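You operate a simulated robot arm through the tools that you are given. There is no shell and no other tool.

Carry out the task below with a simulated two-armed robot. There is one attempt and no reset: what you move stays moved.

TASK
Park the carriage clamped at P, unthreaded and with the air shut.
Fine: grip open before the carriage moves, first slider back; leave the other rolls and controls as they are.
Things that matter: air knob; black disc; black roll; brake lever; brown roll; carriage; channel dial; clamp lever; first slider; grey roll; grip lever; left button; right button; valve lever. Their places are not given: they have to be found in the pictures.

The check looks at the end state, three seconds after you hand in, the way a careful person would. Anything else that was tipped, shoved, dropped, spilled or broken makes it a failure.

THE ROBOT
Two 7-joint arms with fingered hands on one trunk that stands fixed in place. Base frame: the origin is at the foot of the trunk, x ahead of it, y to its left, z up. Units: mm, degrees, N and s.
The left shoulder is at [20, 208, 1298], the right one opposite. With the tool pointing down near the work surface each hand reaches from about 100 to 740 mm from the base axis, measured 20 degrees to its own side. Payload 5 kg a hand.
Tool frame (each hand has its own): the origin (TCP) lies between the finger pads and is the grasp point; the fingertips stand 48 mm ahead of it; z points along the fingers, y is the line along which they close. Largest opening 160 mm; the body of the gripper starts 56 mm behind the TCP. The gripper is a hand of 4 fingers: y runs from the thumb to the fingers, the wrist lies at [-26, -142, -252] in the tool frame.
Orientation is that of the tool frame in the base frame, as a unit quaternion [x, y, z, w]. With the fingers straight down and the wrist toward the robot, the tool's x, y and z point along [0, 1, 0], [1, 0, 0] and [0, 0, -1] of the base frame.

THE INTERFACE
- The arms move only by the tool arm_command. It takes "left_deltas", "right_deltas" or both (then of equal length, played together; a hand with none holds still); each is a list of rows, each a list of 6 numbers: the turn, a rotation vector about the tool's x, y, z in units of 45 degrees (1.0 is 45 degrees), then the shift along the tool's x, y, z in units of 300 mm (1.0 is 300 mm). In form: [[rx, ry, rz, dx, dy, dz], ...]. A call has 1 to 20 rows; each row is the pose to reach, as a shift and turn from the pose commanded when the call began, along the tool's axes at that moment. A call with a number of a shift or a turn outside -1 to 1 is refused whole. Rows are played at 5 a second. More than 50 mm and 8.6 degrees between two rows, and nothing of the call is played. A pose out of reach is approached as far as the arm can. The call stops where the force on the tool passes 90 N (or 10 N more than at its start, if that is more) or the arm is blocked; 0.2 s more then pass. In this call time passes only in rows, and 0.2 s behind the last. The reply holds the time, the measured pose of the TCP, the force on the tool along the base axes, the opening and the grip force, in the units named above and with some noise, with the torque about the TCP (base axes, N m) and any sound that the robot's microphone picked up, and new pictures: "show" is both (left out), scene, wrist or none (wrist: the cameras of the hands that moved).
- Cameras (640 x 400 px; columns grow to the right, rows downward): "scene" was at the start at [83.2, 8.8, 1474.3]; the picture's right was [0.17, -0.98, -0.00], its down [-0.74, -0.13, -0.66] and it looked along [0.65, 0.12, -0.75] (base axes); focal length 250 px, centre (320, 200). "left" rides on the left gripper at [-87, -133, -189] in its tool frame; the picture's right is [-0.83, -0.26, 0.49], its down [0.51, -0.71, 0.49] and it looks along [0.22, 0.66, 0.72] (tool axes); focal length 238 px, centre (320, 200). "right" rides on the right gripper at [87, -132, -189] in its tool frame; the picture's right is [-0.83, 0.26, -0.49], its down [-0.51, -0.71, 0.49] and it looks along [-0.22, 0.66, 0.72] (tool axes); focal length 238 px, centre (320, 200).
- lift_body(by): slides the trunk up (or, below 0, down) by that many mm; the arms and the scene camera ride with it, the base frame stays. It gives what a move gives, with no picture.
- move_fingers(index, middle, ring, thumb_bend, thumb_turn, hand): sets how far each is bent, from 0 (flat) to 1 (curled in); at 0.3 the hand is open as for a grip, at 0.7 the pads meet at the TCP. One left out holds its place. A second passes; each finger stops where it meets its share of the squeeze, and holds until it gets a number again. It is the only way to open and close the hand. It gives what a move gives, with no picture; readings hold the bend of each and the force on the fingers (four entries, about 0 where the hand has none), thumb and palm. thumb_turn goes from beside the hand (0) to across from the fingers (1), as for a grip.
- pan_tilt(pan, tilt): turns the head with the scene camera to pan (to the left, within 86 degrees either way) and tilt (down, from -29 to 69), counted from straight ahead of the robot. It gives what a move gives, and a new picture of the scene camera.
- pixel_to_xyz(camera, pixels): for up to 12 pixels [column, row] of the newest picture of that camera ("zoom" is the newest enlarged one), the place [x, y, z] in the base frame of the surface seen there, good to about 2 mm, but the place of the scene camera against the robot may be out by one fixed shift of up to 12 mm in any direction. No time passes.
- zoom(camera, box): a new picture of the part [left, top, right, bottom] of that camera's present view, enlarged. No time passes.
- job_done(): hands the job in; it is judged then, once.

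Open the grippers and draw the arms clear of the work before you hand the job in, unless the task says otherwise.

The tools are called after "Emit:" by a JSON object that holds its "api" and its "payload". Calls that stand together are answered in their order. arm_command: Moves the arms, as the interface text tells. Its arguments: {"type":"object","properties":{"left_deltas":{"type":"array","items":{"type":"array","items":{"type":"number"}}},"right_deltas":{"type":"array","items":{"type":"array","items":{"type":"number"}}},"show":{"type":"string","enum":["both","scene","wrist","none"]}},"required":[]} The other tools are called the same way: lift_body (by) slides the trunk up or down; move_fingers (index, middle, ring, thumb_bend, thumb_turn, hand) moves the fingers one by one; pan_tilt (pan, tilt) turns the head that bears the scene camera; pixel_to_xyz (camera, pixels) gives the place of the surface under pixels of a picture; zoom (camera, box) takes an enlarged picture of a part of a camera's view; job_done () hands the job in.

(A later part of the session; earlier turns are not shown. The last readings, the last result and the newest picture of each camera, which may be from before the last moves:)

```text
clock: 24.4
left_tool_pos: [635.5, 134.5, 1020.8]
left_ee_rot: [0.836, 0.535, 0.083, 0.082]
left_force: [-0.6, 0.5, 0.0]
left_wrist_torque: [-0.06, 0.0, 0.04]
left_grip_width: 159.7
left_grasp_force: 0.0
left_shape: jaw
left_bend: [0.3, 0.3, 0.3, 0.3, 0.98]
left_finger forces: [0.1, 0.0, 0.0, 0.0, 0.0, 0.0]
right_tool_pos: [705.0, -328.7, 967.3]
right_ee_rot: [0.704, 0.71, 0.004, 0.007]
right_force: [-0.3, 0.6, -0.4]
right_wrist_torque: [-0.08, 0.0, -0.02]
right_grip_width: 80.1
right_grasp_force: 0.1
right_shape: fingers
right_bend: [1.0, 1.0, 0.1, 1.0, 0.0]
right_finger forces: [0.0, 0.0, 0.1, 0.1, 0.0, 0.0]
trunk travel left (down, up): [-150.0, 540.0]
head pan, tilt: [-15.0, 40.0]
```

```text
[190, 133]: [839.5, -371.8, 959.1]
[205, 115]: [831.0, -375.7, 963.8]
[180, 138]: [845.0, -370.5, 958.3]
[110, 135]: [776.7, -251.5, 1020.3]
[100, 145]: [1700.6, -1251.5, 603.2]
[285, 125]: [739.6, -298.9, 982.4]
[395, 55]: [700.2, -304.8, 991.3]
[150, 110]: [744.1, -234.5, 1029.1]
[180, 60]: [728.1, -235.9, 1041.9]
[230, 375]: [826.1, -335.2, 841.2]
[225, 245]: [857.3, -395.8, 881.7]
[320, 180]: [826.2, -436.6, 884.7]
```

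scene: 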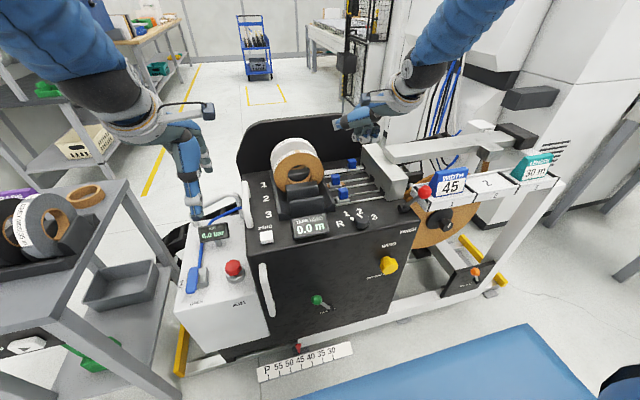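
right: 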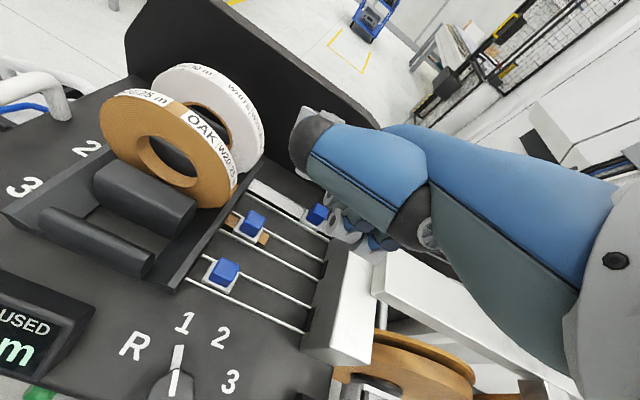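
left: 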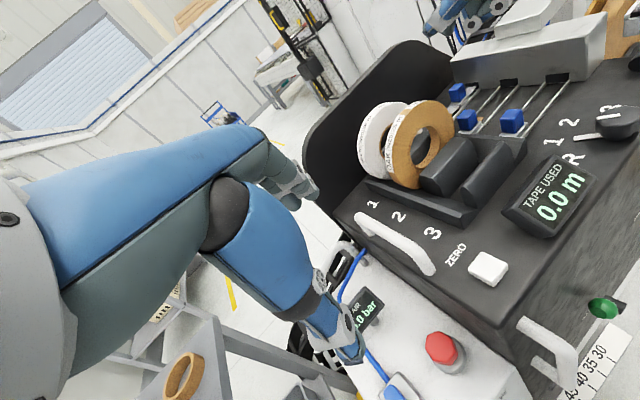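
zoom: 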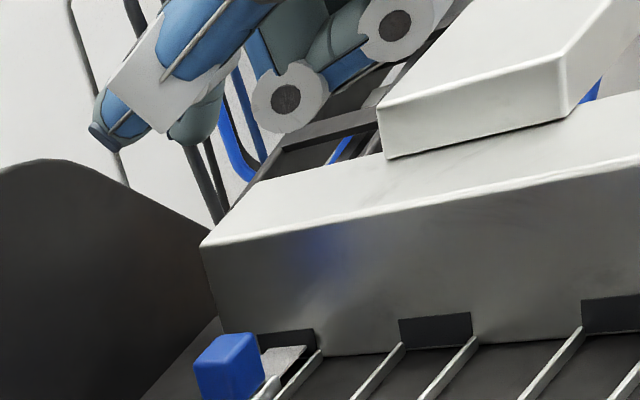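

Ring tip is at about TCP+(138,−52,−12), and the thumb tip (777,−251) would meet the oak roll later. I stretch the thumb sideways instead (it then passes at x≈645, z≈950, in front of and above the holders).

Emit:
{"api": "move_fingers", "payload": {"hand": "right", "thumb_turn": 0.0, "thumb_bend": 0.3}}

Emit:
{"api": "arm_command", "payload": {"right_deltas": [[0, 0, 0, 0.017, -0.033, 0.07], [0, 0, 0, 0.017, -0.033, 0.14], [0, 0, 0, 0.017, -0.033, 0.21]], "show": "both"}}

Emit:
{"api": "zoom", "payload": {"camera": "left", "box": [400, 0, 560, 100]}}

```text
clock: 25.4
left_tool_pos: [637.1, 133.3, 1021.4]
left_ee_rot: [0.837, 0.534, 0.082, 0.082]
left_force: [0.2, 0.3, 0.8]
left_wrist_torque: [0.02, -0.01, -0.01]
left_grip_width: 159.8
left_grasp_force: 0.0
left_shape: jaw
left_bend: [0.3, 0.3, 0.3, 0.3, 0.98]
left_finger forces: [0.0, 0.1, 0.0, 0.1, 0.0, 0.0]
right_tool_pos: [705.2, -329.0, 966.5]
right_ee_rot: [0.705, 0.709, 0.005, 0.005]
right_force: [-0.1, 0.0, -0.1]
right_wrist_torque: [0.0, 0.0, -0.02]
right_grip_width: 155.2
right_grasp_force: 0.1
right_shape: fingers
right_bend: [1.0, 1.0, 0.1, 0.3, 0.0]
right_finger forces: [0.1, 0.1, 0.1, 0.1, 0.0, 0.0]
trunk travel left (down, up): [-150.0, 540.0]
head pan, tilt: [-15.0, 40.0]
```

```text
clock: 26.2
left_tool_pos: [636.7, 134.5, 1020.2]
left_ee_rot: [0.837, 0.534, 0.082, 0.082]
left_force: [-0.1, -0.4, -0.6]
left_wrist_torque: [-0.02, 0.02, 0.0]
left_grip_width: 159.9
left_grasp_force: 0.0
left_shape: jaw
left_bend: [0.3, 0.3, 0.3, 0.3, 0.98]
left_finger forces: [0.0, 0.1, 0.0, 0.0, 0.0, 0.0]
right_tool_pos: [697.2, -323.7, 901.1]
right_ee_rot: [0.705, 0.709, 0.004, 0.005]
right_force: [-0.2, -0.1, -0.4]
right_wrist_torque: [0.01, 0.05, 0.02]
right_grip_width: 155.1
right_grasp_force: 0.1
right_shape: fingers
right_bend: [1.0, 1.0, 0.1, 0.3, 0.0]
right_finger forces: [0.0, 0.0, 0.0, 0.0, 0.0, 0.1]
trunk travel left (down, up): [-150.0, 540.0]
head pan, tilt: [-15.0, 40.0]
```

scene: 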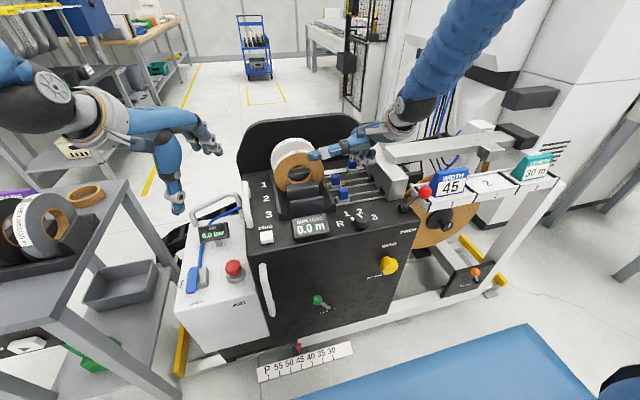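
right: 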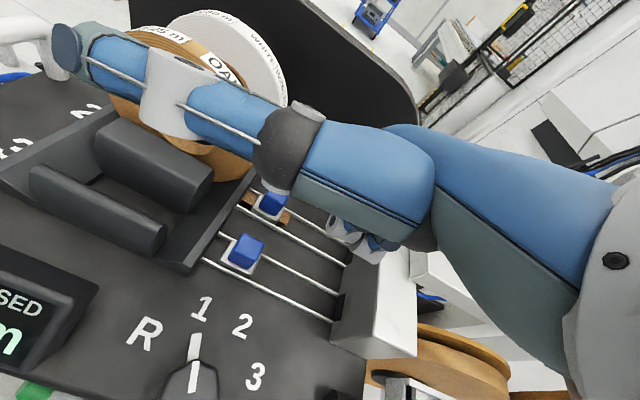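

```text
4.00 times, centred on (480, 50) of left
```

zoom: 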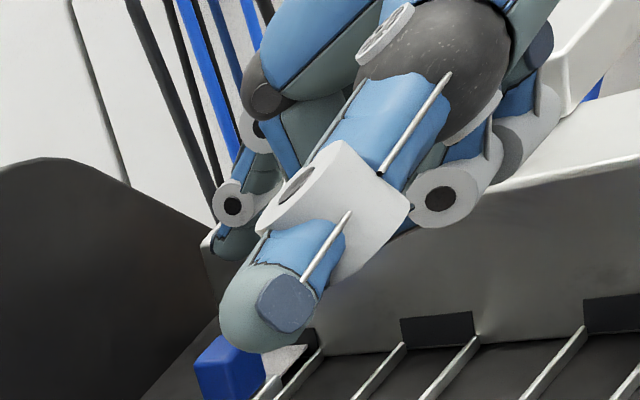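

Emit:
{"api": "pixel_to_xyz", "payload": {"camera": "zoom", "pixels": [[225, 250], [218, 245], [232, 258], [232, 205], [240, 240], [260, 320], [285, 330], [440, 215], [225, 350], [215, 345], [200, 250]]}}

```text
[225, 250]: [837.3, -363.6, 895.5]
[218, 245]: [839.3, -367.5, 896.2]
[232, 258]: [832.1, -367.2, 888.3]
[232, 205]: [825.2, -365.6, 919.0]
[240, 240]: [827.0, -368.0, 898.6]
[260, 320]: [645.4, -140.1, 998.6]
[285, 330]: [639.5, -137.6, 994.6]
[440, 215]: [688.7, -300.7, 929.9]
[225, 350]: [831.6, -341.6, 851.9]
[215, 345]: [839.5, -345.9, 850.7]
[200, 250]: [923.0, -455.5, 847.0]
```

The ring fingertip is centred in the gap (left side y≈−366, knob face −356, block −395), bottom at z≈886. I descend 52 mm to sit beside the knob.

Emit:
{"api": "arm_command", "payload": {"right_deltas": [[0, 0, 0, 0, 0, 0.06], [0, 0, 0, 0, 0, 0.12], [0, 0, 0, 0, 0, 0.175]], "show": "both"}}

Emit:
{"api": "zoom", "payload": {"camera": "left", "box": [400, 0, 560, 100]}}

```text
clock: 27.0
left_tool_pos: [637.2, 132.9, 1020.4]
left_ee_rot: [0.837, 0.535, 0.082, 0.082]
left_force: [0.8, -0.2, -1.7]
left_wrist_torque: [-0.01, 0.05, -0.05]
left_grip_width: 159.7
left_grasp_force: 0.0
left_shape: jaw
left_bend: [0.3, 0.3, 0.3, 0.3, 0.98]
left_finger forces: [0.0, 0.0, 0.0, 0.1, 0.0, 0.0]
right_tool_pos: [698.4, -324.2, 847.8]
right_ee_rot: [0.705, 0.709, 0.004, 0.006]
right_force: [0.9, 0.2, -0.6]
right_wrist_torque: [0.0, 0.1, -0.01]
right_grip_width: 155.4
right_grasp_force: 0.1
right_shape: fingers
right_bend: [1.0, 1.0, 0.1, 0.3, 0.0]
right_finger forces: [0.1, 0.0, 0.0, 0.1, 0.0, 0.1]
trunk travel left (down, up): [-150.0, 540.0]
head pan, tilt: [-15.0, 40.0]
```

scene: 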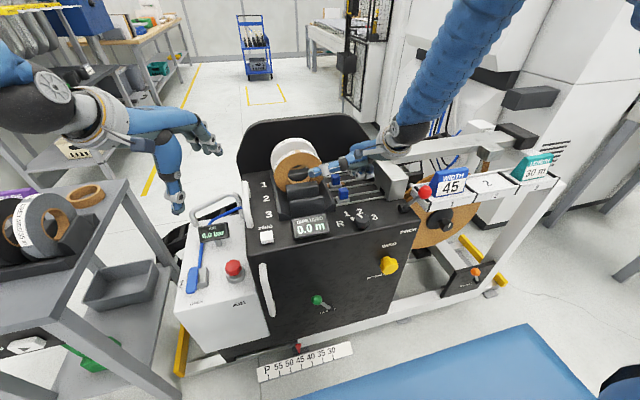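
right: 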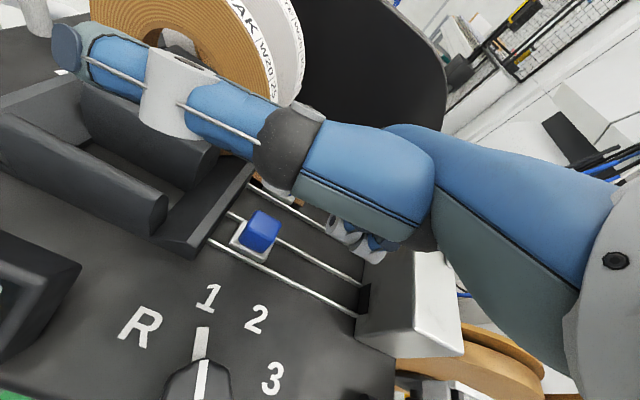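

```text
4.00 times, centred on (480, 50) of left
```

zoom: 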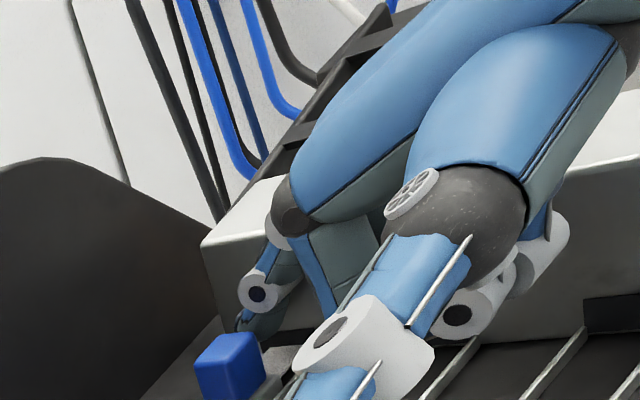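

No contact. I now push left (+y) 50 mm in 10 mm steps, expecting knob contact after ~10 mm.

Emit:
{"api": "arm_command", "payload": {"right_deltas": [[0, 0, 0, 0.033, 0, 0], [0, 0, 0, 0.067, 0, 0], [0, 0, 0, 0.1, 0, 0], [0, 0, 0, 0.133, 0, 0], [0, 0, 0, 0.167, 0, 0]], "show": "wrist"}}

Emit:
{"api": "zoom", "payload": {"camera": "left", "box": [400, 20, 560, 120]}}

```text
clock: 28.2
left_tool_pos: [636.9, 132.7, 1021.0]
left_ee_rot: [0.837, 0.534, 0.081, 0.083]
left_force: [0.2, 0.3, -0.5]
left_wrist_torque: [-0.04, -0.01, -0.02]
left_grip_width: 159.6
left_grasp_force: 0.1
left_shape: jaw
left_bend: [0.3, 0.3, 0.3, 0.3, 0.98]
left_finger forces: [0.0, 0.0, 0.0, 0.1, 0.0, 0.0]
right_tool_pos: [697.6, -275.4, 849.7]
right_ee_rot: [0.705, 0.709, 0.004, 0.006]
right_force: [0.0, -0.1, 0.8]
right_wrist_torque: [-0.03, -0.01, -0.03]
right_grip_width: 155.0
right_grasp_force: 0.3
right_shape: fingers
right_bend: [1.0, 1.0, 0.1, 0.3, 0.0]
right_finger forces: [0.0, 0.1, 0.3, 0.0, 0.1, 0.0]
trunk travel left (down, up): [-150.0, 540.0]
head pan, tilt: [-15.0, 40.0]
```

right: 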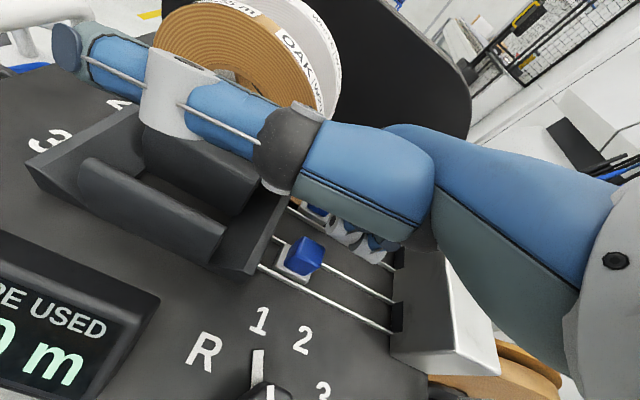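

```text
4.00 times, centred on (480, 70) of left
```

zoom: 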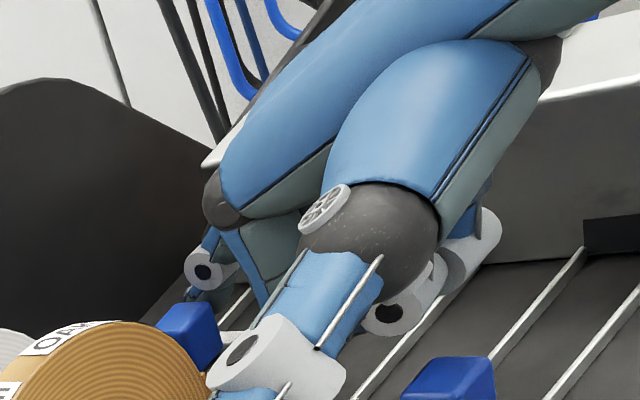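

Emit:
{"api": "pixel_to_xyz", "payload": {"camera": "zoom", "pixels": [[185, 310], [200, 335], [175, 325], [215, 320], [205, 275], [200, 300], [385, 335], [240, 350], [420, 370], [60, 380]]}}

```text
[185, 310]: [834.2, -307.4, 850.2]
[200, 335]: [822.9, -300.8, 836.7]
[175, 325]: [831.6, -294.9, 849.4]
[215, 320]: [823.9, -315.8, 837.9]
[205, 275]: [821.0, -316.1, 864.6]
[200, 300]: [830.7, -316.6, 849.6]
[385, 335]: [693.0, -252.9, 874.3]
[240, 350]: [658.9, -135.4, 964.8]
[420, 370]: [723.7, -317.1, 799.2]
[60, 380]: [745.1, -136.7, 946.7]
```

Slider 1 moved to y≈−305 with almost no force. I push the remaining ~51 mm while yawing the hand 12° left about the fingertip so the curled knuckle stays away from the oak roll.

Emit:
{"api": "arm_command", "payload": {"right_deltas": [[0, 0, -0.053, 0.015, -0.007, 0], [0, 0, -0.107, 0.03, -0.013, 0], [0, 0, -0.16, 0.044, -0.018, 0], [0, 0, -0.213, 0.058, -0.023, 0], [0, 0, -0.267, 0.072, -0.026, 0]], "show": "both"}}

Emit:
{"api": "zoom", "payload": {"camera": "left", "box": [400, 20, 560, 120]}}

```text
clock: 29.4
left_tool_pos: [637.0, 133.2, 1019.5]
left_ee_rot: [0.837, 0.534, 0.082, 0.082]
left_force: [-0.2, -0.4, 0.0]
left_wrist_torque: [0.04, 0.02, 0.02]
left_grip_width: 159.5
left_grasp_force: 0.1
left_shape: jaw
left_bend: [0.3, 0.3, 0.3, 0.3, 0.98]
left_finger forces: [0.0, 0.1, 0.0, 0.0, 0.0, 0.0]
right_tool_pos: [690.0, -253.4, 851.4]
right_ee_rot: [0.627, 0.779, 0.003, 0.007]
right_force: [1.0, -2.7, -0.6]
right_wrist_torque: [0.0, 0.01, -0.37]
right_grip_width: 155.2
right_grasp_force: 1.2
right_shape: fingers
right_bend: [1.0, 1.0, 0.1, 0.3, 0.0]
right_finger forces: [0.0, 0.0, 2.6, 0.0, 0.1, 0.1]
trunk travel left (down, up): [-150.0, 540.0]
head pan, tilt: [-15.0, 40.0]
```

scene: 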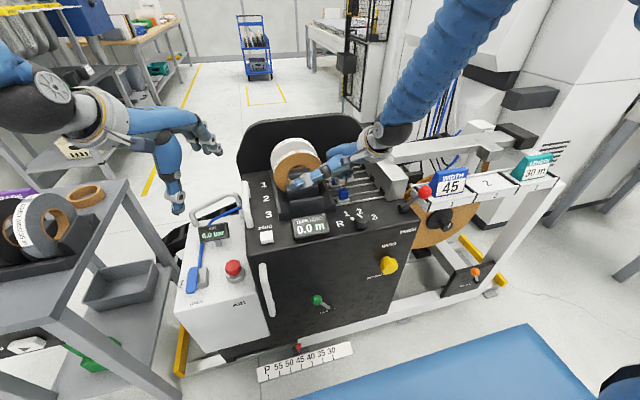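
right: 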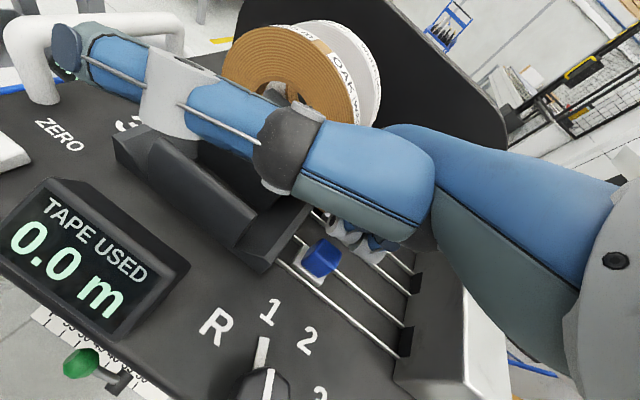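

```text
4.00 times, centred on (480, 70) of left
```

zoom: 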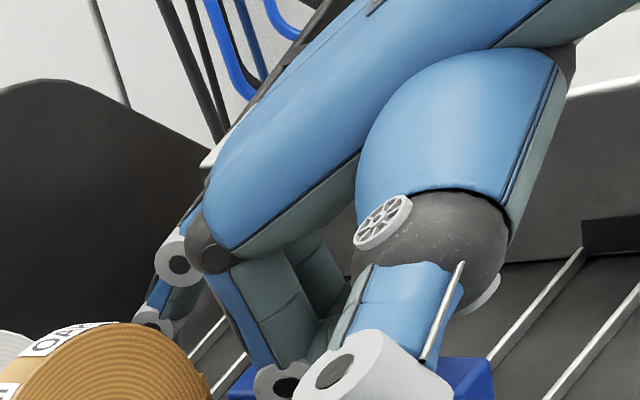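

A 2.7 N reaction suggests the slider is at its back stop. I back off 9 mm to the right, lift the hand 150 mm and check.

Emit:
{"api": "arm_command", "payload": {"right_deltas": [[0, 0, 0, -0.03, 0, 0], [0, 0, 0, -0.03, 0, -0.12], [0, 0, 0, -0.03, 0, -0.26], [0, 0, 0, -0.03, 0, -0.4], [0, 0, 0, -0.03, -0.05, -0.55]], "show": "both"}}

Emit:
{"api": "zoom", "payload": {"camera": "scene", "box": [280, 130, 420, 230]}}

```text
clock: 30.6
left_tool_pos: [635.6, 133.5, 1021.8]
left_ee_rot: [0.837, 0.534, 0.083, 0.083]
left_force: [-1.1, 0.5, 0.5]
left_wrist_torque: [0.0, -0.07, 0.04]
left_grip_width: 159.9
left_grasp_force: 0.1
left_shape: jaw
left_bend: [0.3, 0.3, 0.3, 0.3, 0.98]
left_finger forces: [0.1, 0.0, 0.0, 0.0, 0.0, 0.0]
right_tool_pos: [670.1, -262.6, 1018.1]
right_ee_rot: [0.627, 0.779, 0.003, 0.006]
right_force: [-1.7, 0.8, -1.2]
right_wrist_torque: [0.0, -0.2, 0.01]
right_grip_width: 155.7
right_grasp_force: 0.1
right_shape: fingers
right_bend: [1.0, 1.0, 0.1, 0.3, 0.0]
right_finger forces: [0.0, 0.1, 0.0, 0.0, 0.0, 0.0]
trunk travel left (down, up): [-150.0, 540.0]
head pan, tilt: [-15.0, 40.0]
```

scene: 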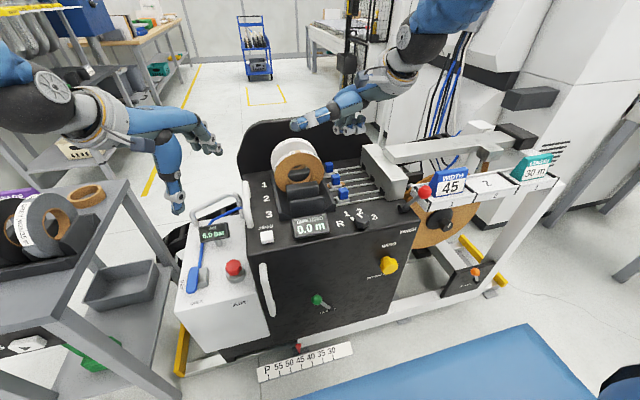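
right: 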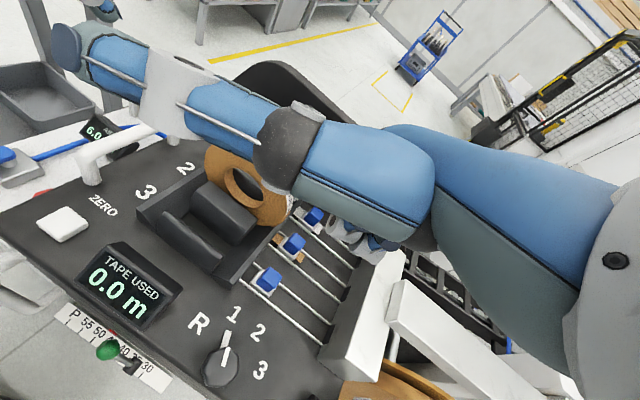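

```text
4.00 times, centred on (350, 180) of scene
```

zoom: 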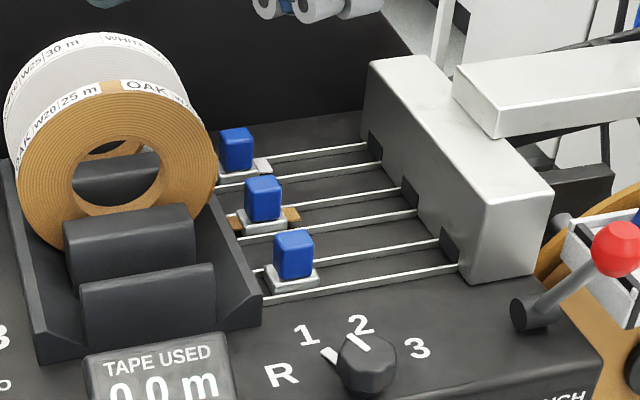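

Slider 1 is now back in line with sliders 2 and 3. I verify its y in the right camera / zoom.

Emit:
{"api": "pixel_to_xyz", "payload": {"camera": "zoom", "pixels": [[225, 150], [252, 152], [237, 135], [235, 130], [250, 195], [280, 200], [263, 180], [277, 250], [312, 255], [292, 235]]}}

Emit:
{"api": "zoom", "payload": {"camera": "right", "box": [230, 190, 350, 310]}}

```text
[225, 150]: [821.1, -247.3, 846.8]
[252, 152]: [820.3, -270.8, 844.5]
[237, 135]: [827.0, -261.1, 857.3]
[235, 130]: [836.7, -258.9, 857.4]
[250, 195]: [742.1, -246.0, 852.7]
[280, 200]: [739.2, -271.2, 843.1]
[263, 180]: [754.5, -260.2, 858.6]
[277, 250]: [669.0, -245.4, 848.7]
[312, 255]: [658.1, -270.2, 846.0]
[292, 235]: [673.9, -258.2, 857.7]
```

```text
3.33 times, centred on (290, 250) of right
```

zoom: 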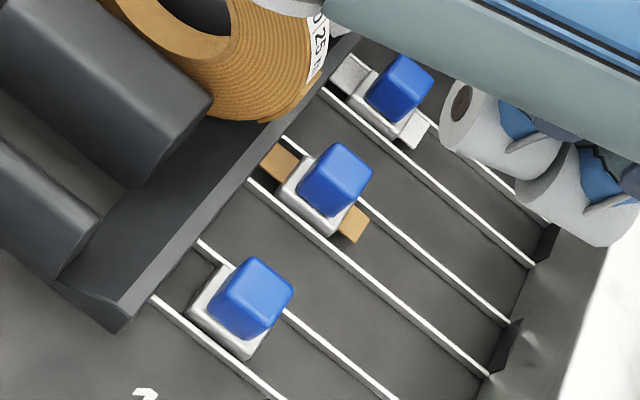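

Slider 1 matches the others (y≈−259 vs −258.6, −257.8 in scene coordinates). Next is the clamp lever; in the right picture it is at (108,350), so I measure it and the front handle from here.

Emit:
{"api": "zoom", "payload": {"camera": "right", "box": [40, 290, 200, 400]}}

Emit:
{"api": "zoom", "payload": {"camera": "left", "box": [480, 230, 640, 400]}}

```text
3.64 times, centred on (120, 345) of right
```

zoom: 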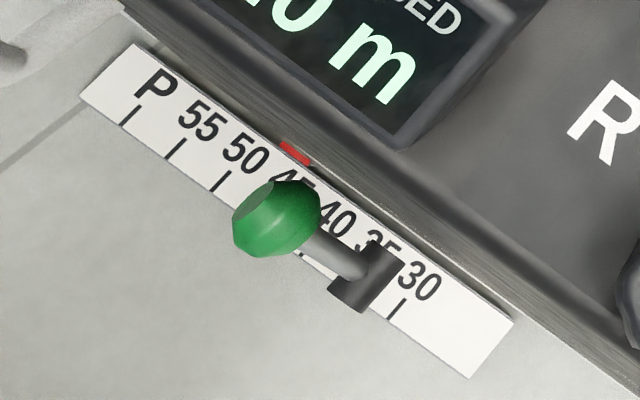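

```text
2.35 times, centred on (560, 315) of left
```

zoom: 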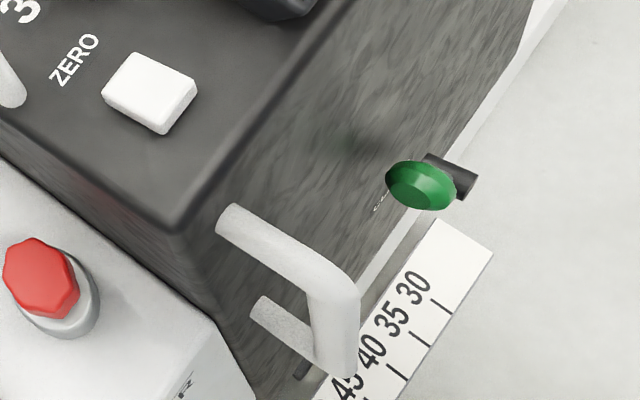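

Emit:
{"api": "pixel_to_xyz", "payload": {"camera": "zoom", "pixels": [[420, 175], [430, 185], [400, 190], [455, 195], [445, 165], [470, 185], [330, 300], [340, 350], [280, 230], [235, 215], [260, 310], [370, 100]]}}

Emit:
{"api": "pixel_to_xyz", "payload": {"camera": "right", "pixels": [[107, 350], [102, 347], [112, 352], [121, 358], [132, 365], [128, 370], [113, 333], [90, 320], [45, 305]]}}

```text
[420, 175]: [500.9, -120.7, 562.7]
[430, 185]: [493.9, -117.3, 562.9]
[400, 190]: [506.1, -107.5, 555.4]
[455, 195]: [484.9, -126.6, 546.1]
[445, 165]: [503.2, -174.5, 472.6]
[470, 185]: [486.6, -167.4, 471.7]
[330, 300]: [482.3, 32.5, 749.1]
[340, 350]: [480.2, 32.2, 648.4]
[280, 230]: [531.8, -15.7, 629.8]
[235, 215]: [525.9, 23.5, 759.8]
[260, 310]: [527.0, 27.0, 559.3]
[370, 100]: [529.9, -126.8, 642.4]
```

```text
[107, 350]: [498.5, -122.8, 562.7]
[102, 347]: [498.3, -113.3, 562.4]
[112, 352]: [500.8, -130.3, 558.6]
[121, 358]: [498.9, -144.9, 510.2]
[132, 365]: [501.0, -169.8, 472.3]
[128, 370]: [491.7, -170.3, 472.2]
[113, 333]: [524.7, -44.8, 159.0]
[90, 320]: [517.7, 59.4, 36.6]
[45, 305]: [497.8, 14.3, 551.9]
```

Green knob centre ≈ (497,−122,550), pivot ≈ (500,−172,465), face at x≈529; the front handle bar is at about (484,22). I fold the thumb across and bring the right hand back in front of the carriage at (345,−30,1018).

Emit:
{"api": "move_fingers", "payload": {"hand": "right", "thumb_turn": 1.0, "thumb_bend": 0.3}}

Emit:
{"api": "arm_command", "payload": {"right_deltas": [[0, 0, 0.03, 0.109, -0.1, 0], [0, 0, 0.06, 0.219, -0.2, 0], [0, 0, 0.09, 0.328, -0.3, 0], [0, 0, 0.12, 0.438, -0.4, 0], [0, 0, 0.15, 0.547, -0.5, 0], [0, 0, 0.18, 0.657, -0.6, 0], [0, 0, 0.21, 0.766, -0.7, 0], [0, 0, 0.24, 0.876, -0.8, 0], [0, 0, 0.267, 0.985, -0.898, 0]], "show": "both"}}

```text
clock: 31.6
left_tool_pos: [636.6, 133.8, 1020.5]
left_ee_rot: [0.837, 0.535, 0.082, 0.082]
left_force: [-0.9, -0.3, 0.3]
left_wrist_torque: [0.03, 0.02, 0.0]
left_grip_width: 159.9
left_grasp_force: 0.1
left_shape: jaw
left_bend: [0.3, 0.3, 0.3, 0.3, 0.98]
left_finger forces: [0.0, 0.0, 0.0, 0.0, 0.0, 0.1]
right_tool_pos: [671.8, -263.1, 1017.3]
right_ee_rot: [0.627, 0.779, 0.004, 0.007]
right_force: [0.3, -0.3, 0.1]
right_wrist_torque: [0.0, 0.01, 0.01]
right_grip_width: 111.7
right_grasp_force: 0.0
right_shape: fingers
right_bend: [1.0, 1.0, 0.1, 0.3, 0.97]
right_finger forces: [0.1, 0.0, 0.0, 0.0, 0.0, 0.0]
trunk travel left (down, up): [-150.0, 540.0]
head pan, tilt: [-15.0, 40.0]
```

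```text
clock: 33.6
left_tool_pos: [636.2, 135.5, 1021.2]
left_ee_rot: [0.836, 0.536, 0.083, 0.083]
left_force: [0.7, 0.3, -0.4]
left_wrist_torque: [-0.08, -0.01, -0.02]
left_grip_width: 159.6
left_grasp_force: 0.1
left_shape: jaw
left_bend: [0.3, 0.3, 0.3, 0.3, 0.98]
left_finger forces: [0.0, 0.1, 0.1, 0.0, 0.0, 0.1]
right_tool_pos: [358.8, -15.2, 1014.7]
right_ee_rot: [0.706, 0.708, 0.002, 0.007]
right_force: [-0.7, 1.3, -0.3]
right_wrist_torque: [-0.08, -0.02, -0.01]
right_grip_width: 111.8
right_grasp_force: 0.0
right_shape: fingers
right_bend: [1.0, 1.0, 0.1, 0.3, 0.97]
right_finger forces: [0.0, 0.1, 0.0, 0.1, 0.0, 0.0]
right hand out of reach, approached as far as the arm can: row 4, 5, 7, 8, 9
trunk travel left (down, up): [-150.0, 540.0]
head pan, tilt: [-15.0, 40.0]
```

scene: 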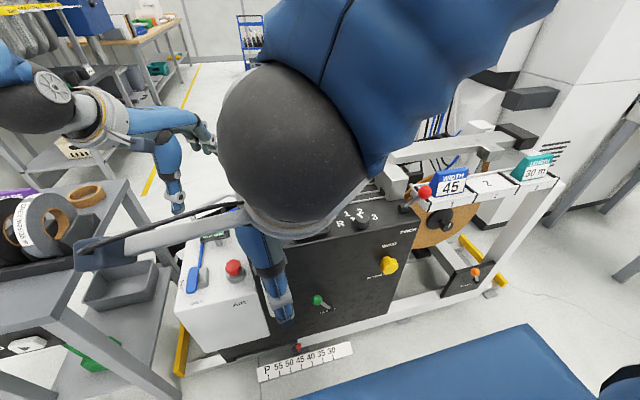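
right: 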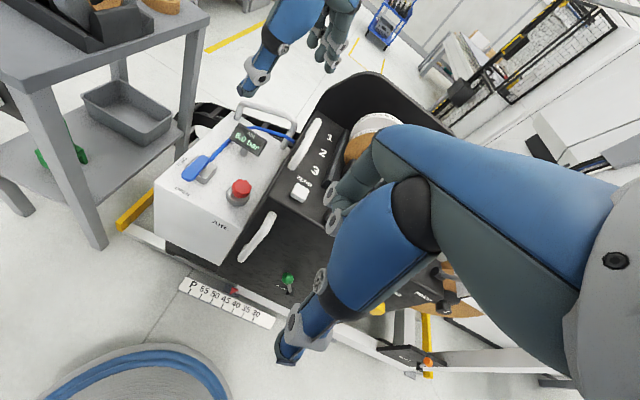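

The arm is near its fold limit here but close enough (359,−15). I descend 230 mm in front of the face and check.

Emit:
{"api": "arm_command", "payload": {"right_deltas": [[0, 0, 0, 0, 0, 0.15], [0, 0, 0, 0, 0, 0.3], [0, 0, 0, 0, 0, 0.45], [0, 0, 0, 0, 0, 0.6], [0, 0, 0, 0, 0, 0.767]], "show": "both"}}

```text
clock: 35.0
left_tool_pos: [636.3, 134.7, 1021.2]
left_ee_rot: [0.837, 0.535, 0.081, 0.082]
left_force: [0.1, 0.2, 0.7]
left_wrist_torque: [0.04, -0.03, -0.01]
left_grip_width: 159.5
left_grasp_force: 0.0
left_shape: jaw
left_bend: [0.3, 0.3, 0.3, 0.3, 0.98]
left_finger forces: [0.0, 0.0, 0.0, 0.1, 0.1, 0.0]
right_tool_pos: [385.8, -10.9, 793.9]
right_ee_rot: [0.716, 0.698, 0.024, 0.009]
right_force: [-8.6, -0.9, 3.6]
right_wrist_torque: [-0.2, -0.36, -0.45]
right_grip_width: 111.9
right_grasp_force: 4.6
right_shape: fingers
right_bend: [1.0, 1.0, 0.12, 0.3, 0.97]
right_finger forces: [0.1, 0.0, 8.7, 0.1, 0.0, 0.0]
right hand out of reach, approached as far as the arm can: row 1, 2, 3, 4, 5
trunk travel left (down, up): [-150.0, 540.0]
head pan, tilt: [-15.0, 40.0]
stopped in row 5 (right hand): the arm was blocked; the commanded pose is now the measured one
```

scene: 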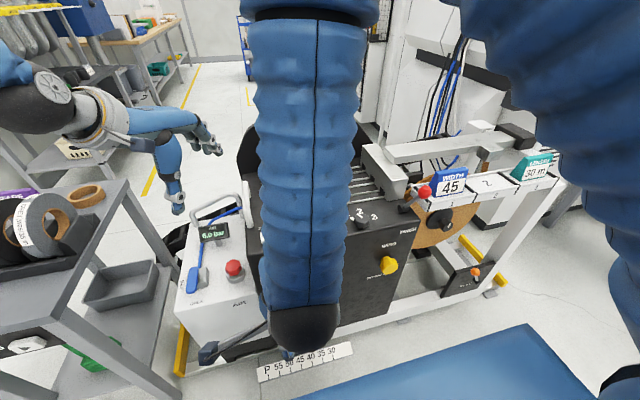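
right: 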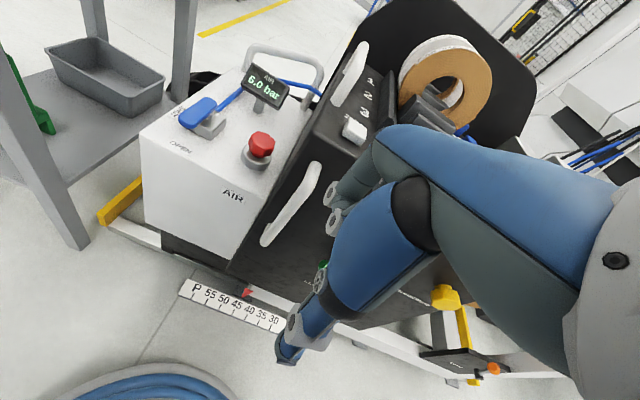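

The ring finger grazed the front top edge (≈9 N) because the arm can't fold further there. I curl the ring finger to a fist so I can descend farther out, and check.

Emit:
{"api": "move_fingers", "payload": {"hand": "right", "ring": 1.0}}

Emit:
{"api": "arm_command", "payload": {"right_deltas": [[0, 0, 0, 0, 0, 0.0], [0, 0, 0, 0, 0, 0.02]], "show": "both"}}

```text
clock: 36.0
left_tool_pos: [637.4, 134.5, 1019.5]
left_ee_rot: [0.837, 0.535, 0.082, 0.082]
left_force: [-0.3, 0.1, -0.3]
left_wrist_torque: [-0.01, -0.01, 0.01]
left_grip_width: 159.9
left_grasp_force: 0.1
left_shape: jaw
left_bend: [0.3, 0.3, 0.3, 0.3, 0.98]
left_finger forces: [0.0, 0.1, 0.0, 0.0, 0.0, 0.0]
right_tool_pos: [385.7, -10.1, 794.2]
right_ee_rot: [0.716, 0.698, 0.024, 0.008]
right_force: [-0.2, -0.3, -0.1]
right_wrist_torque: [0.04, 0.03, 0.01]
right_grip_width: 111.9
right_grasp_force: 0.2
right_shape: fingers
right_bend: [1.0, 1.0, 0.95, 0.3, 0.97]
right_finger forces: [0.1, 0.1, 0.0, 0.0, 0.1, 0.0]
trunk travel left (down, up): [-150.0, 540.0]
head pan, tilt: [-15.0, 40.0]
```

```text
clock: 36.6
left_tool_pos: [636.7, 133.9, 1020.3]
left_ee_rot: [0.836, 0.536, 0.082, 0.082]
left_force: [0.3, 0.0, 0.3]
left_wrist_torque: [-0.03, 0.01, -0.01]
left_grip_width: 159.7
left_grasp_force: 0.1
left_shape: jaw
left_bend: [0.3, 0.3, 0.3, 0.3, 0.98]
left_finger forces: [0.1, 0.0, 0.1, 0.0, 0.0, 0.0]
right_tool_pos: [387.8, -8.8, 789.9]
right_ee_rot: [0.716, 0.698, 0.026, 0.008]
right_force: [0.2, 0.1, -0.3]
right_wrist_torque: [-0.01, 0.0, 0.02]
right_grip_width: 111.9
right_grasp_force: 0.0
right_shape: fingers
right_bend: [1.0, 1.0, 1.0, 0.3, 0.97]
right_finger forces: [0.0, 0.0, 0.1, 0.0, 0.0, 0.0]
trunk travel left (down, up): [-150.0, 540.0]
head pan, tilt: [-15.0, 40.0]
```

scene: 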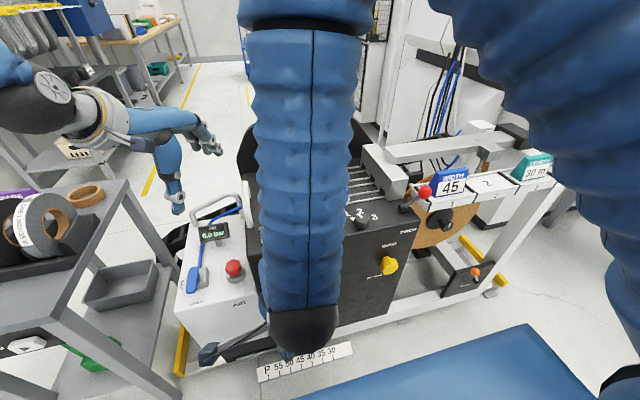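
right: 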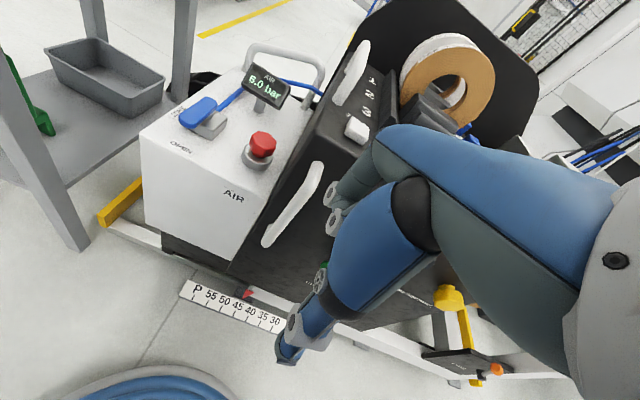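

Emit:
{"api": "arm_command", "payload": {"right_deltas": [[0.012, -0.006, -0.006, -0.013, -0.013, 0.1], [0.024, -0.012, -0.012, -0.026, -0.026, 0.2], [0.04, -0.02, -0.02, -0.04, -0.04, 0.3], [0.061, -0.032, -0.032, -0.065, -0.066, 0.467]], "show": "both"}}

```text
refused: row 4 steps farther than a row can; nothing moved
```

Row 4's step was just over 50 mm; I resend with more even steps.

Emit:
{"api": "arm_command", "payload": {"right_deltas": [[0.012, -0.006, -0.006, -0.013, -0.013, 0.1], [0.024, -0.012, -0.012, -0.026, -0.026, 0.2], [0.036, -0.02, -0.02, -0.04, -0.04, 0.3], [0.05, -0.026, -0.026, -0.053, -0.053, 0.39], [0.061, -0.032, -0.032, -0.065, -0.066, 0.467]], "show": "both"}}

```text
clock: 37.8
left_tool_pos: [637.3, 134.3, 1020.0]
left_ee_rot: [0.837, 0.535, 0.082, 0.083]
left_force: [0.6, 0.0, -0.4]
left_wrist_torque: [-0.01, 0.01, 0.01]
left_grip_width: 159.8
left_grasp_force: 0.0
left_shape: jaw
left_bend: [0.3, 0.3, 0.3, 0.3, 0.98]
left_finger forces: [0.0, 0.0, 0.1, 0.0, 0.0, 0.1]
right_tool_pos: [371.2, -26.0, 645.8]
right_ee_rot: [0.707, 0.707, -0.003, -0.001]
right_force: [0.1, 0.2, -1.1]
right_wrist_torque: [0.04, 0.07, 0.02]
right_grip_width: 111.9
right_grasp_force: 0.0
right_shape: fingers
right_bend: [1.0, 1.0, 1.0, 0.3, 0.97]
right_finger forces: [0.1, 0.1, 0.0, 0.1, 0.0, 0.0]
trunk travel left (down, up): [-150.0, 540.0]
head pan, tilt: [-15.0, 40.0]
```

scene: 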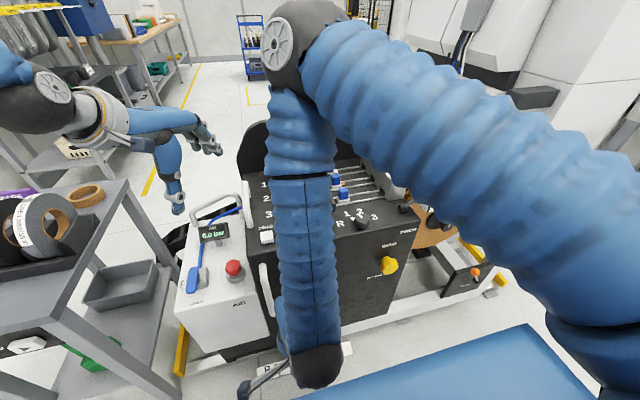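
right: 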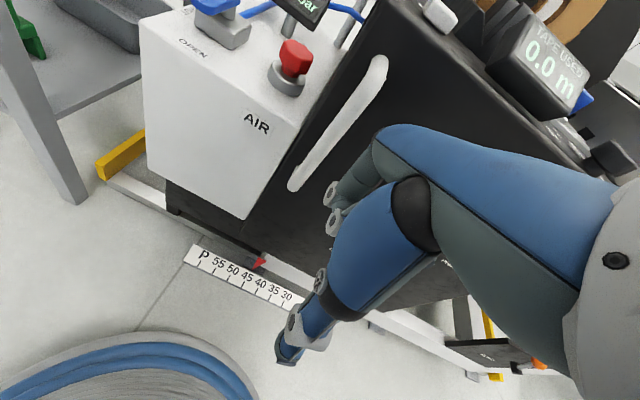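

Emit:
{"api": "pixel_to_xyz", "payload": {"camera": "scene", "pixels": [[275, 45], [300, 100], [300, 160], [305, 250], [315, 365], [262, 380], [215, 145], [345, 30], [420, 120]]}}

Emit:
{"api": "pixel_to_xyz", "payload": {"camera": "right", "pixels": [[330, 195], [335, 220], [345, 130], [300, 180], [375, 70], [265, 262], [285, 345]]}}

```text
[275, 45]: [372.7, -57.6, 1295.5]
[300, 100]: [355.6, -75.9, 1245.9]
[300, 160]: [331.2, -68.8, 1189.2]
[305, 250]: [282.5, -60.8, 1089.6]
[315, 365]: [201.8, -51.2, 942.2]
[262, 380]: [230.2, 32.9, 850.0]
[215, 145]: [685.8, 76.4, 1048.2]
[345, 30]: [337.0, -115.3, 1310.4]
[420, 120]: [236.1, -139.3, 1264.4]
```

```text
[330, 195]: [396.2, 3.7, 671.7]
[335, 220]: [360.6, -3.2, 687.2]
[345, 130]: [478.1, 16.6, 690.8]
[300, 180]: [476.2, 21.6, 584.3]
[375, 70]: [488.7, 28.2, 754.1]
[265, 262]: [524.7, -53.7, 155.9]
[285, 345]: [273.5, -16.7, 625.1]
```

The elbow is clear of the machine. I go down another 97 mm to z≈549 and then extend the ring finger left of the green knob.

Emit:
{"api": "arm_command", "payload": {"right_deltas": [[0, 0, 0, -0.006, 0, 0.11], [0, 0, 0, -0.012, 0, 0.22], [0, 0, 0, -0.013, 0, 0.323]], "show": "none"}}

Emit:
{"api": "move_fingers", "payload": {"hand": "right", "ring": 0.1}}

Emit:
{"api": "pan_tilt", "payload": {"pan": -5, "tilt": 50}}

Emit:
{"api": "zoom", "payload": {"camera": "right", "box": [220, 100, 460, 300]}}

Emit:
{"api": "zoom", "payload": {"camera": "left", "box": [480, 230, 640, 400]}}

```text
clock: 38.6
left_tool_pos: [636.1, 134.4, 1020.5]
left_ee_rot: [0.837, 0.535, 0.081, 0.083]
left_force: [0.0, 0.0, 0.7]
left_wrist_torque: [0.04, 0.05, 0.02]
left_grip_width: 159.4
left_grasp_force: 0.0
left_shape: jaw
left_bend: [0.3, 0.3, 0.3, 0.3, 0.98]
left_finger forces: [0.1, 0.0, 0.1, 0.1, 0.0, 0.0]
right_tool_pos: [373.1, -30.2, 549.0]
right_ee_rot: [0.707, 0.708, -0.002, 0.0]
right_force: [0.8, -0.1, 0.2]
right_wrist_torque: [0.02, 0.06, 0.01]
right_grip_width: 111.8
right_grasp_force: 0.1
right_shape: fingers
right_bend: [1.0, 1.0, 1.0, 0.3, 0.97]
right_finger forces: [0.1, 0.0, 0.0, 0.0, 0.0, 0.1]
trunk travel left (down, up): [-150.0, 540.0]
head pan, tilt: [-15.0, 40.0]
```

```text
clock: 39.6
left_tool_pos: [635.7, 133.6, 1020.5]
left_ee_rot: [0.837, 0.535, 0.082, 0.082]
left_force: [-0.7, -0.8, -0.3]
left_wrist_torque: [0.01, -0.02, -0.01]
left_grip_width: 159.7
left_grasp_force: 0.1
left_shape: jaw
left_bend: [0.3, 0.3, 0.3, 0.3, 0.98]
left_finger forces: [0.0, 0.1, 0.1, 0.1, 0.0, 0.0]
right_tool_pos: [371.7, -30.6, 548.7]
right_ee_rot: [0.707, 0.707, -0.002, 0.0]
right_force: [0.4, 0.8, 0.5]
right_wrist_torque: [-0.01, 0.0, -0.03]
right_grip_width: 112.0
right_grasp_force: 0.1
right_shape: fingers
right_bend: [1.0, 1.0, 0.1, 0.3, 0.97]
right_finger forces: [0.0, 0.0, 0.1, 0.0, 0.0, 0.1]
trunk travel left (down, up): [-150.0, 540.0]
head pan, tilt: [-15.0, 40.0]
```

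```text
clock: 40.3
left_tool_pos: [638.4, 134.5, 1021.3]
left_ee_rot: [0.837, 0.535, 0.082, 0.082]
left_force: [0.7, -0.1, -0.1]
left_wrist_torque: [0.02, 0.02, 0.01]
left_grip_width: 159.5
left_grasp_force: 0.1
left_shape: jaw
left_bend: [0.3, 0.3, 0.3, 0.3, 0.98]
left_finger forces: [0.1, 0.0, 0.0, 0.1, 0.0, 0.0]
right_tool_pos: [373.0, -30.5, 550.3]
right_ee_rot: [0.707, 0.707, -0.002, -0.001]
right_force: [0.0, -0.7, 0.6]
right_wrist_torque: [-0.01, -0.04, -0.01]
right_grip_width: 112.0
right_grasp_force: 0.1
right_shape: fingers
right_bend: [1.0, 1.0, 0.1, 0.3, 0.97]
right_finger forces: [0.0, 0.0, 0.0, 0.0, 0.1, 0.0]
trunk travel left (down, up): [-150.0, 540.0]
head pan, tilt: [-5.0, 50.0]
```

scene: 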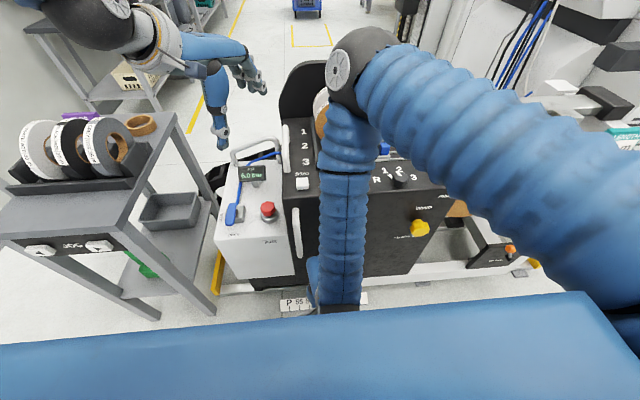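

```text
2.00 times, centred on (340, 200) of right
```

zoom: 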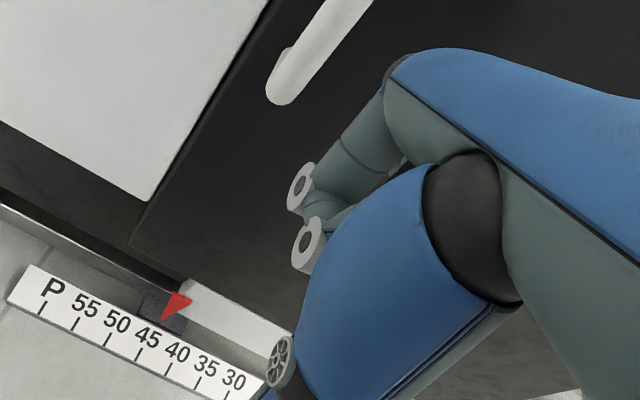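

```text
2.35 times, centred on (560, 315) of left
```

zoom: 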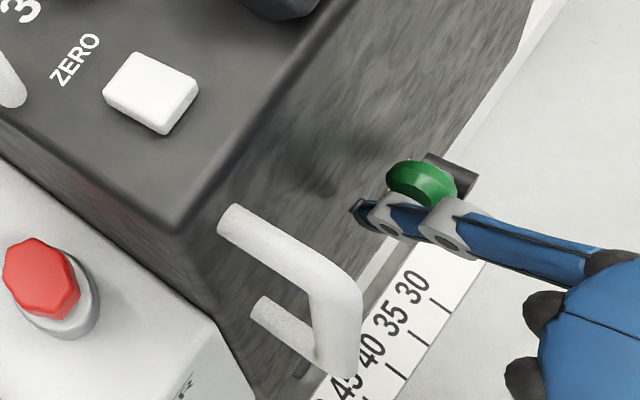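

The left camera shows the ring finger just left of the green knob. I measure its tip position before pushing.

Emit:
{"api": "pixel_to_xyz", "payload": {"camera": "zoom", "pixels": [[360, 212], [370, 215], [385, 212], [415, 220], [450, 225], [500, 235], [415, 180], [440, 190], [550, 310]]}}

```text
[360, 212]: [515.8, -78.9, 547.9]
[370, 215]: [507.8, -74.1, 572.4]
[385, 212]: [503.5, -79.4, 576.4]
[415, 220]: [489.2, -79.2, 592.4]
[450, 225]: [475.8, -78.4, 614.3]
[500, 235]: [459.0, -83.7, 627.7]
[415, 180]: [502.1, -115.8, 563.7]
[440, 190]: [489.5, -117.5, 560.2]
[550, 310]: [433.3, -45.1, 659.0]
```

Finger tip at (516,−79,545) overlaps the knob's x-range. I push right (−y) 70 mm in small steps.

Emit:
{"api": "arm_command", "payload": {"right_deltas": [[0, 0, 0, -0.033, 0, 0], [0, 0, 0, -0.067, 0, 0], [0, 0, 0, -0.1, 0, 0], [0, 0, 0, -0.133, 0, 0], [0, 0, 0, -0.167, 0, 0], [0, 0, 0, -0.2, 0, 0], [0, 0, 0, -0.233, 0, 0]], "show": "none"}}

Emit:
{"api": "zoom", "payload": {"camera": "left", "box": [480, 230, 640, 400]}}

```text
clock: 41.9
left_tool_pos: [637.1, 134.1, 1019.8]
left_ee_rot: [0.837, 0.534, 0.081, 0.082]
left_force: [-0.1, -0.4, 1.3]
left_wrist_torque: [0.0, -0.03, 0.01]
left_grip_width: 159.8
left_grasp_force: 0.0
left_shape: jaw
left_bend: [0.3, 0.3, 0.3, 0.3, 0.98]
left_finger forces: [0.1, 0.1, 0.0, 0.1, 0.0, 0.0]
right_tool_pos: [371.1, -102.5, 551.1]
right_ee_rot: [0.706, 0.708, -0.002, 0.001]
right_force: [0.5, -0.2, 0.7]
right_wrist_torque: [0.01, 0.01, 0.02]
right_grip_width: 111.6
right_grasp_force: 0.1
right_shape: fingers
right_bend: [1.0, 1.0, 0.1, 0.3, 0.97]
right_finger forces: [0.0, 0.1, 0.0, 0.0, 0.0, 0.0]
trunk travel left (down, up): [-150.0, 540.0]
head pan, tilt: [-5.0, 50.0]
```

```text
2.35 times, centred on (560, 315) of left
```

zoom: 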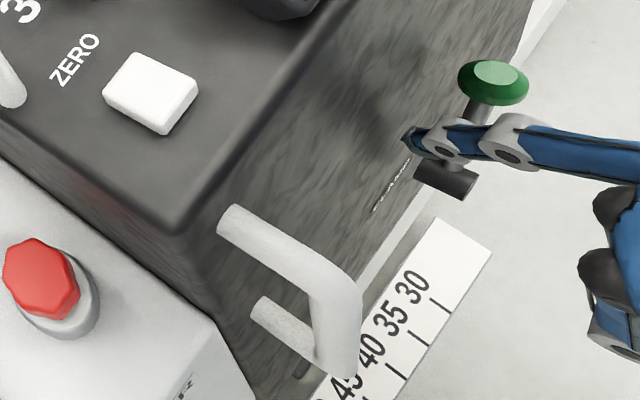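

The lever swung ahead of the finger to the right. I measure its new position.

Emit:
{"api": "pixel_to_xyz", "payload": {"camera": "zoom", "pixels": [[490, 75], [475, 85], [515, 95], [480, 110], [460, 185], [435, 175], [420, 130], [440, 140]]}}

```text
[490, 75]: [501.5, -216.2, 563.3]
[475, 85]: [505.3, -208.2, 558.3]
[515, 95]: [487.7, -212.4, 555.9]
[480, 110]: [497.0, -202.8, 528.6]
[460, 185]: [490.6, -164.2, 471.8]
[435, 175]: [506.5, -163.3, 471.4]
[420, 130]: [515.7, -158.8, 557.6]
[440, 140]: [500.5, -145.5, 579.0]
```

The clamp lever is now fully over to the right (knob ≈ (497,−220,551)), presumably released. I withdraw the right hand back and to the right to wait at about (310,−300,550).

Emit:
{"api": "arm_command", "payload": {"right_deltas": [[0, 0, 0, 0.02, -0.1, 0], [0, 0, 0, 0.02, -0.2, 0], [0, 0, 0, -0.12, -0.2, 0], [0, 0, 0, -0.26, -0.2, 0], [0, 0, 0, -0.4, -0.2, 0], [0, 0, 0, -0.53, -0.2, 0], [0, 0, 0, -0.66, -0.2, 0]], "show": "both"}}

```text
clock: 43.5
left_tool_pos: [636.1, 133.6, 1020.0]
left_ee_rot: [0.837, 0.535, 0.082, 0.082]
left_force: [0.1, -0.3, 0.3]
left_wrist_torque: [0.08, 0.03, 0.03]
left_grip_width: 159.8
left_grasp_force: 0.1
left_shape: jaw
left_bend: [0.3, 0.3, 0.3, 0.3, 0.98]
left_finger forces: [0.1, 0.0, 0.0, 0.0, 0.0, 0.0]
right_tool_pos: [312.6, -297.7, 555.3]
right_ee_rot: [0.707, 0.707, -0.002, 0.0]
right_force: [-0.4, 0.2, 0.2]
right_wrist_torque: [0.05, -0.02, 0.0]
right_grip_width: 111.7
right_grasp_force: 0.1
right_shape: fingers
right_bend: [1.0, 1.0, 0.1, 0.3, 0.98]
right_finger forces: [0.0, 0.1, 0.0, 0.0, 0.0, 0.0]
trunk travel left (down, up): [-150.0, 540.0]
head pan, tilt: [-5.0, 50.0]
```

scene: 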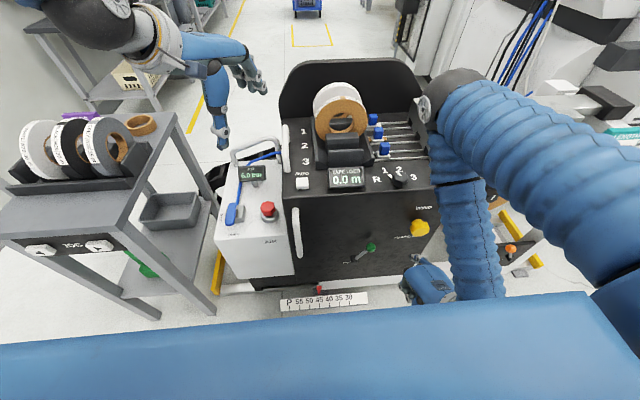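
right: 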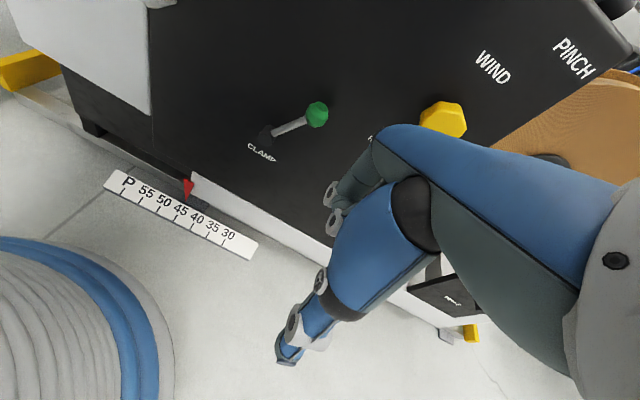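

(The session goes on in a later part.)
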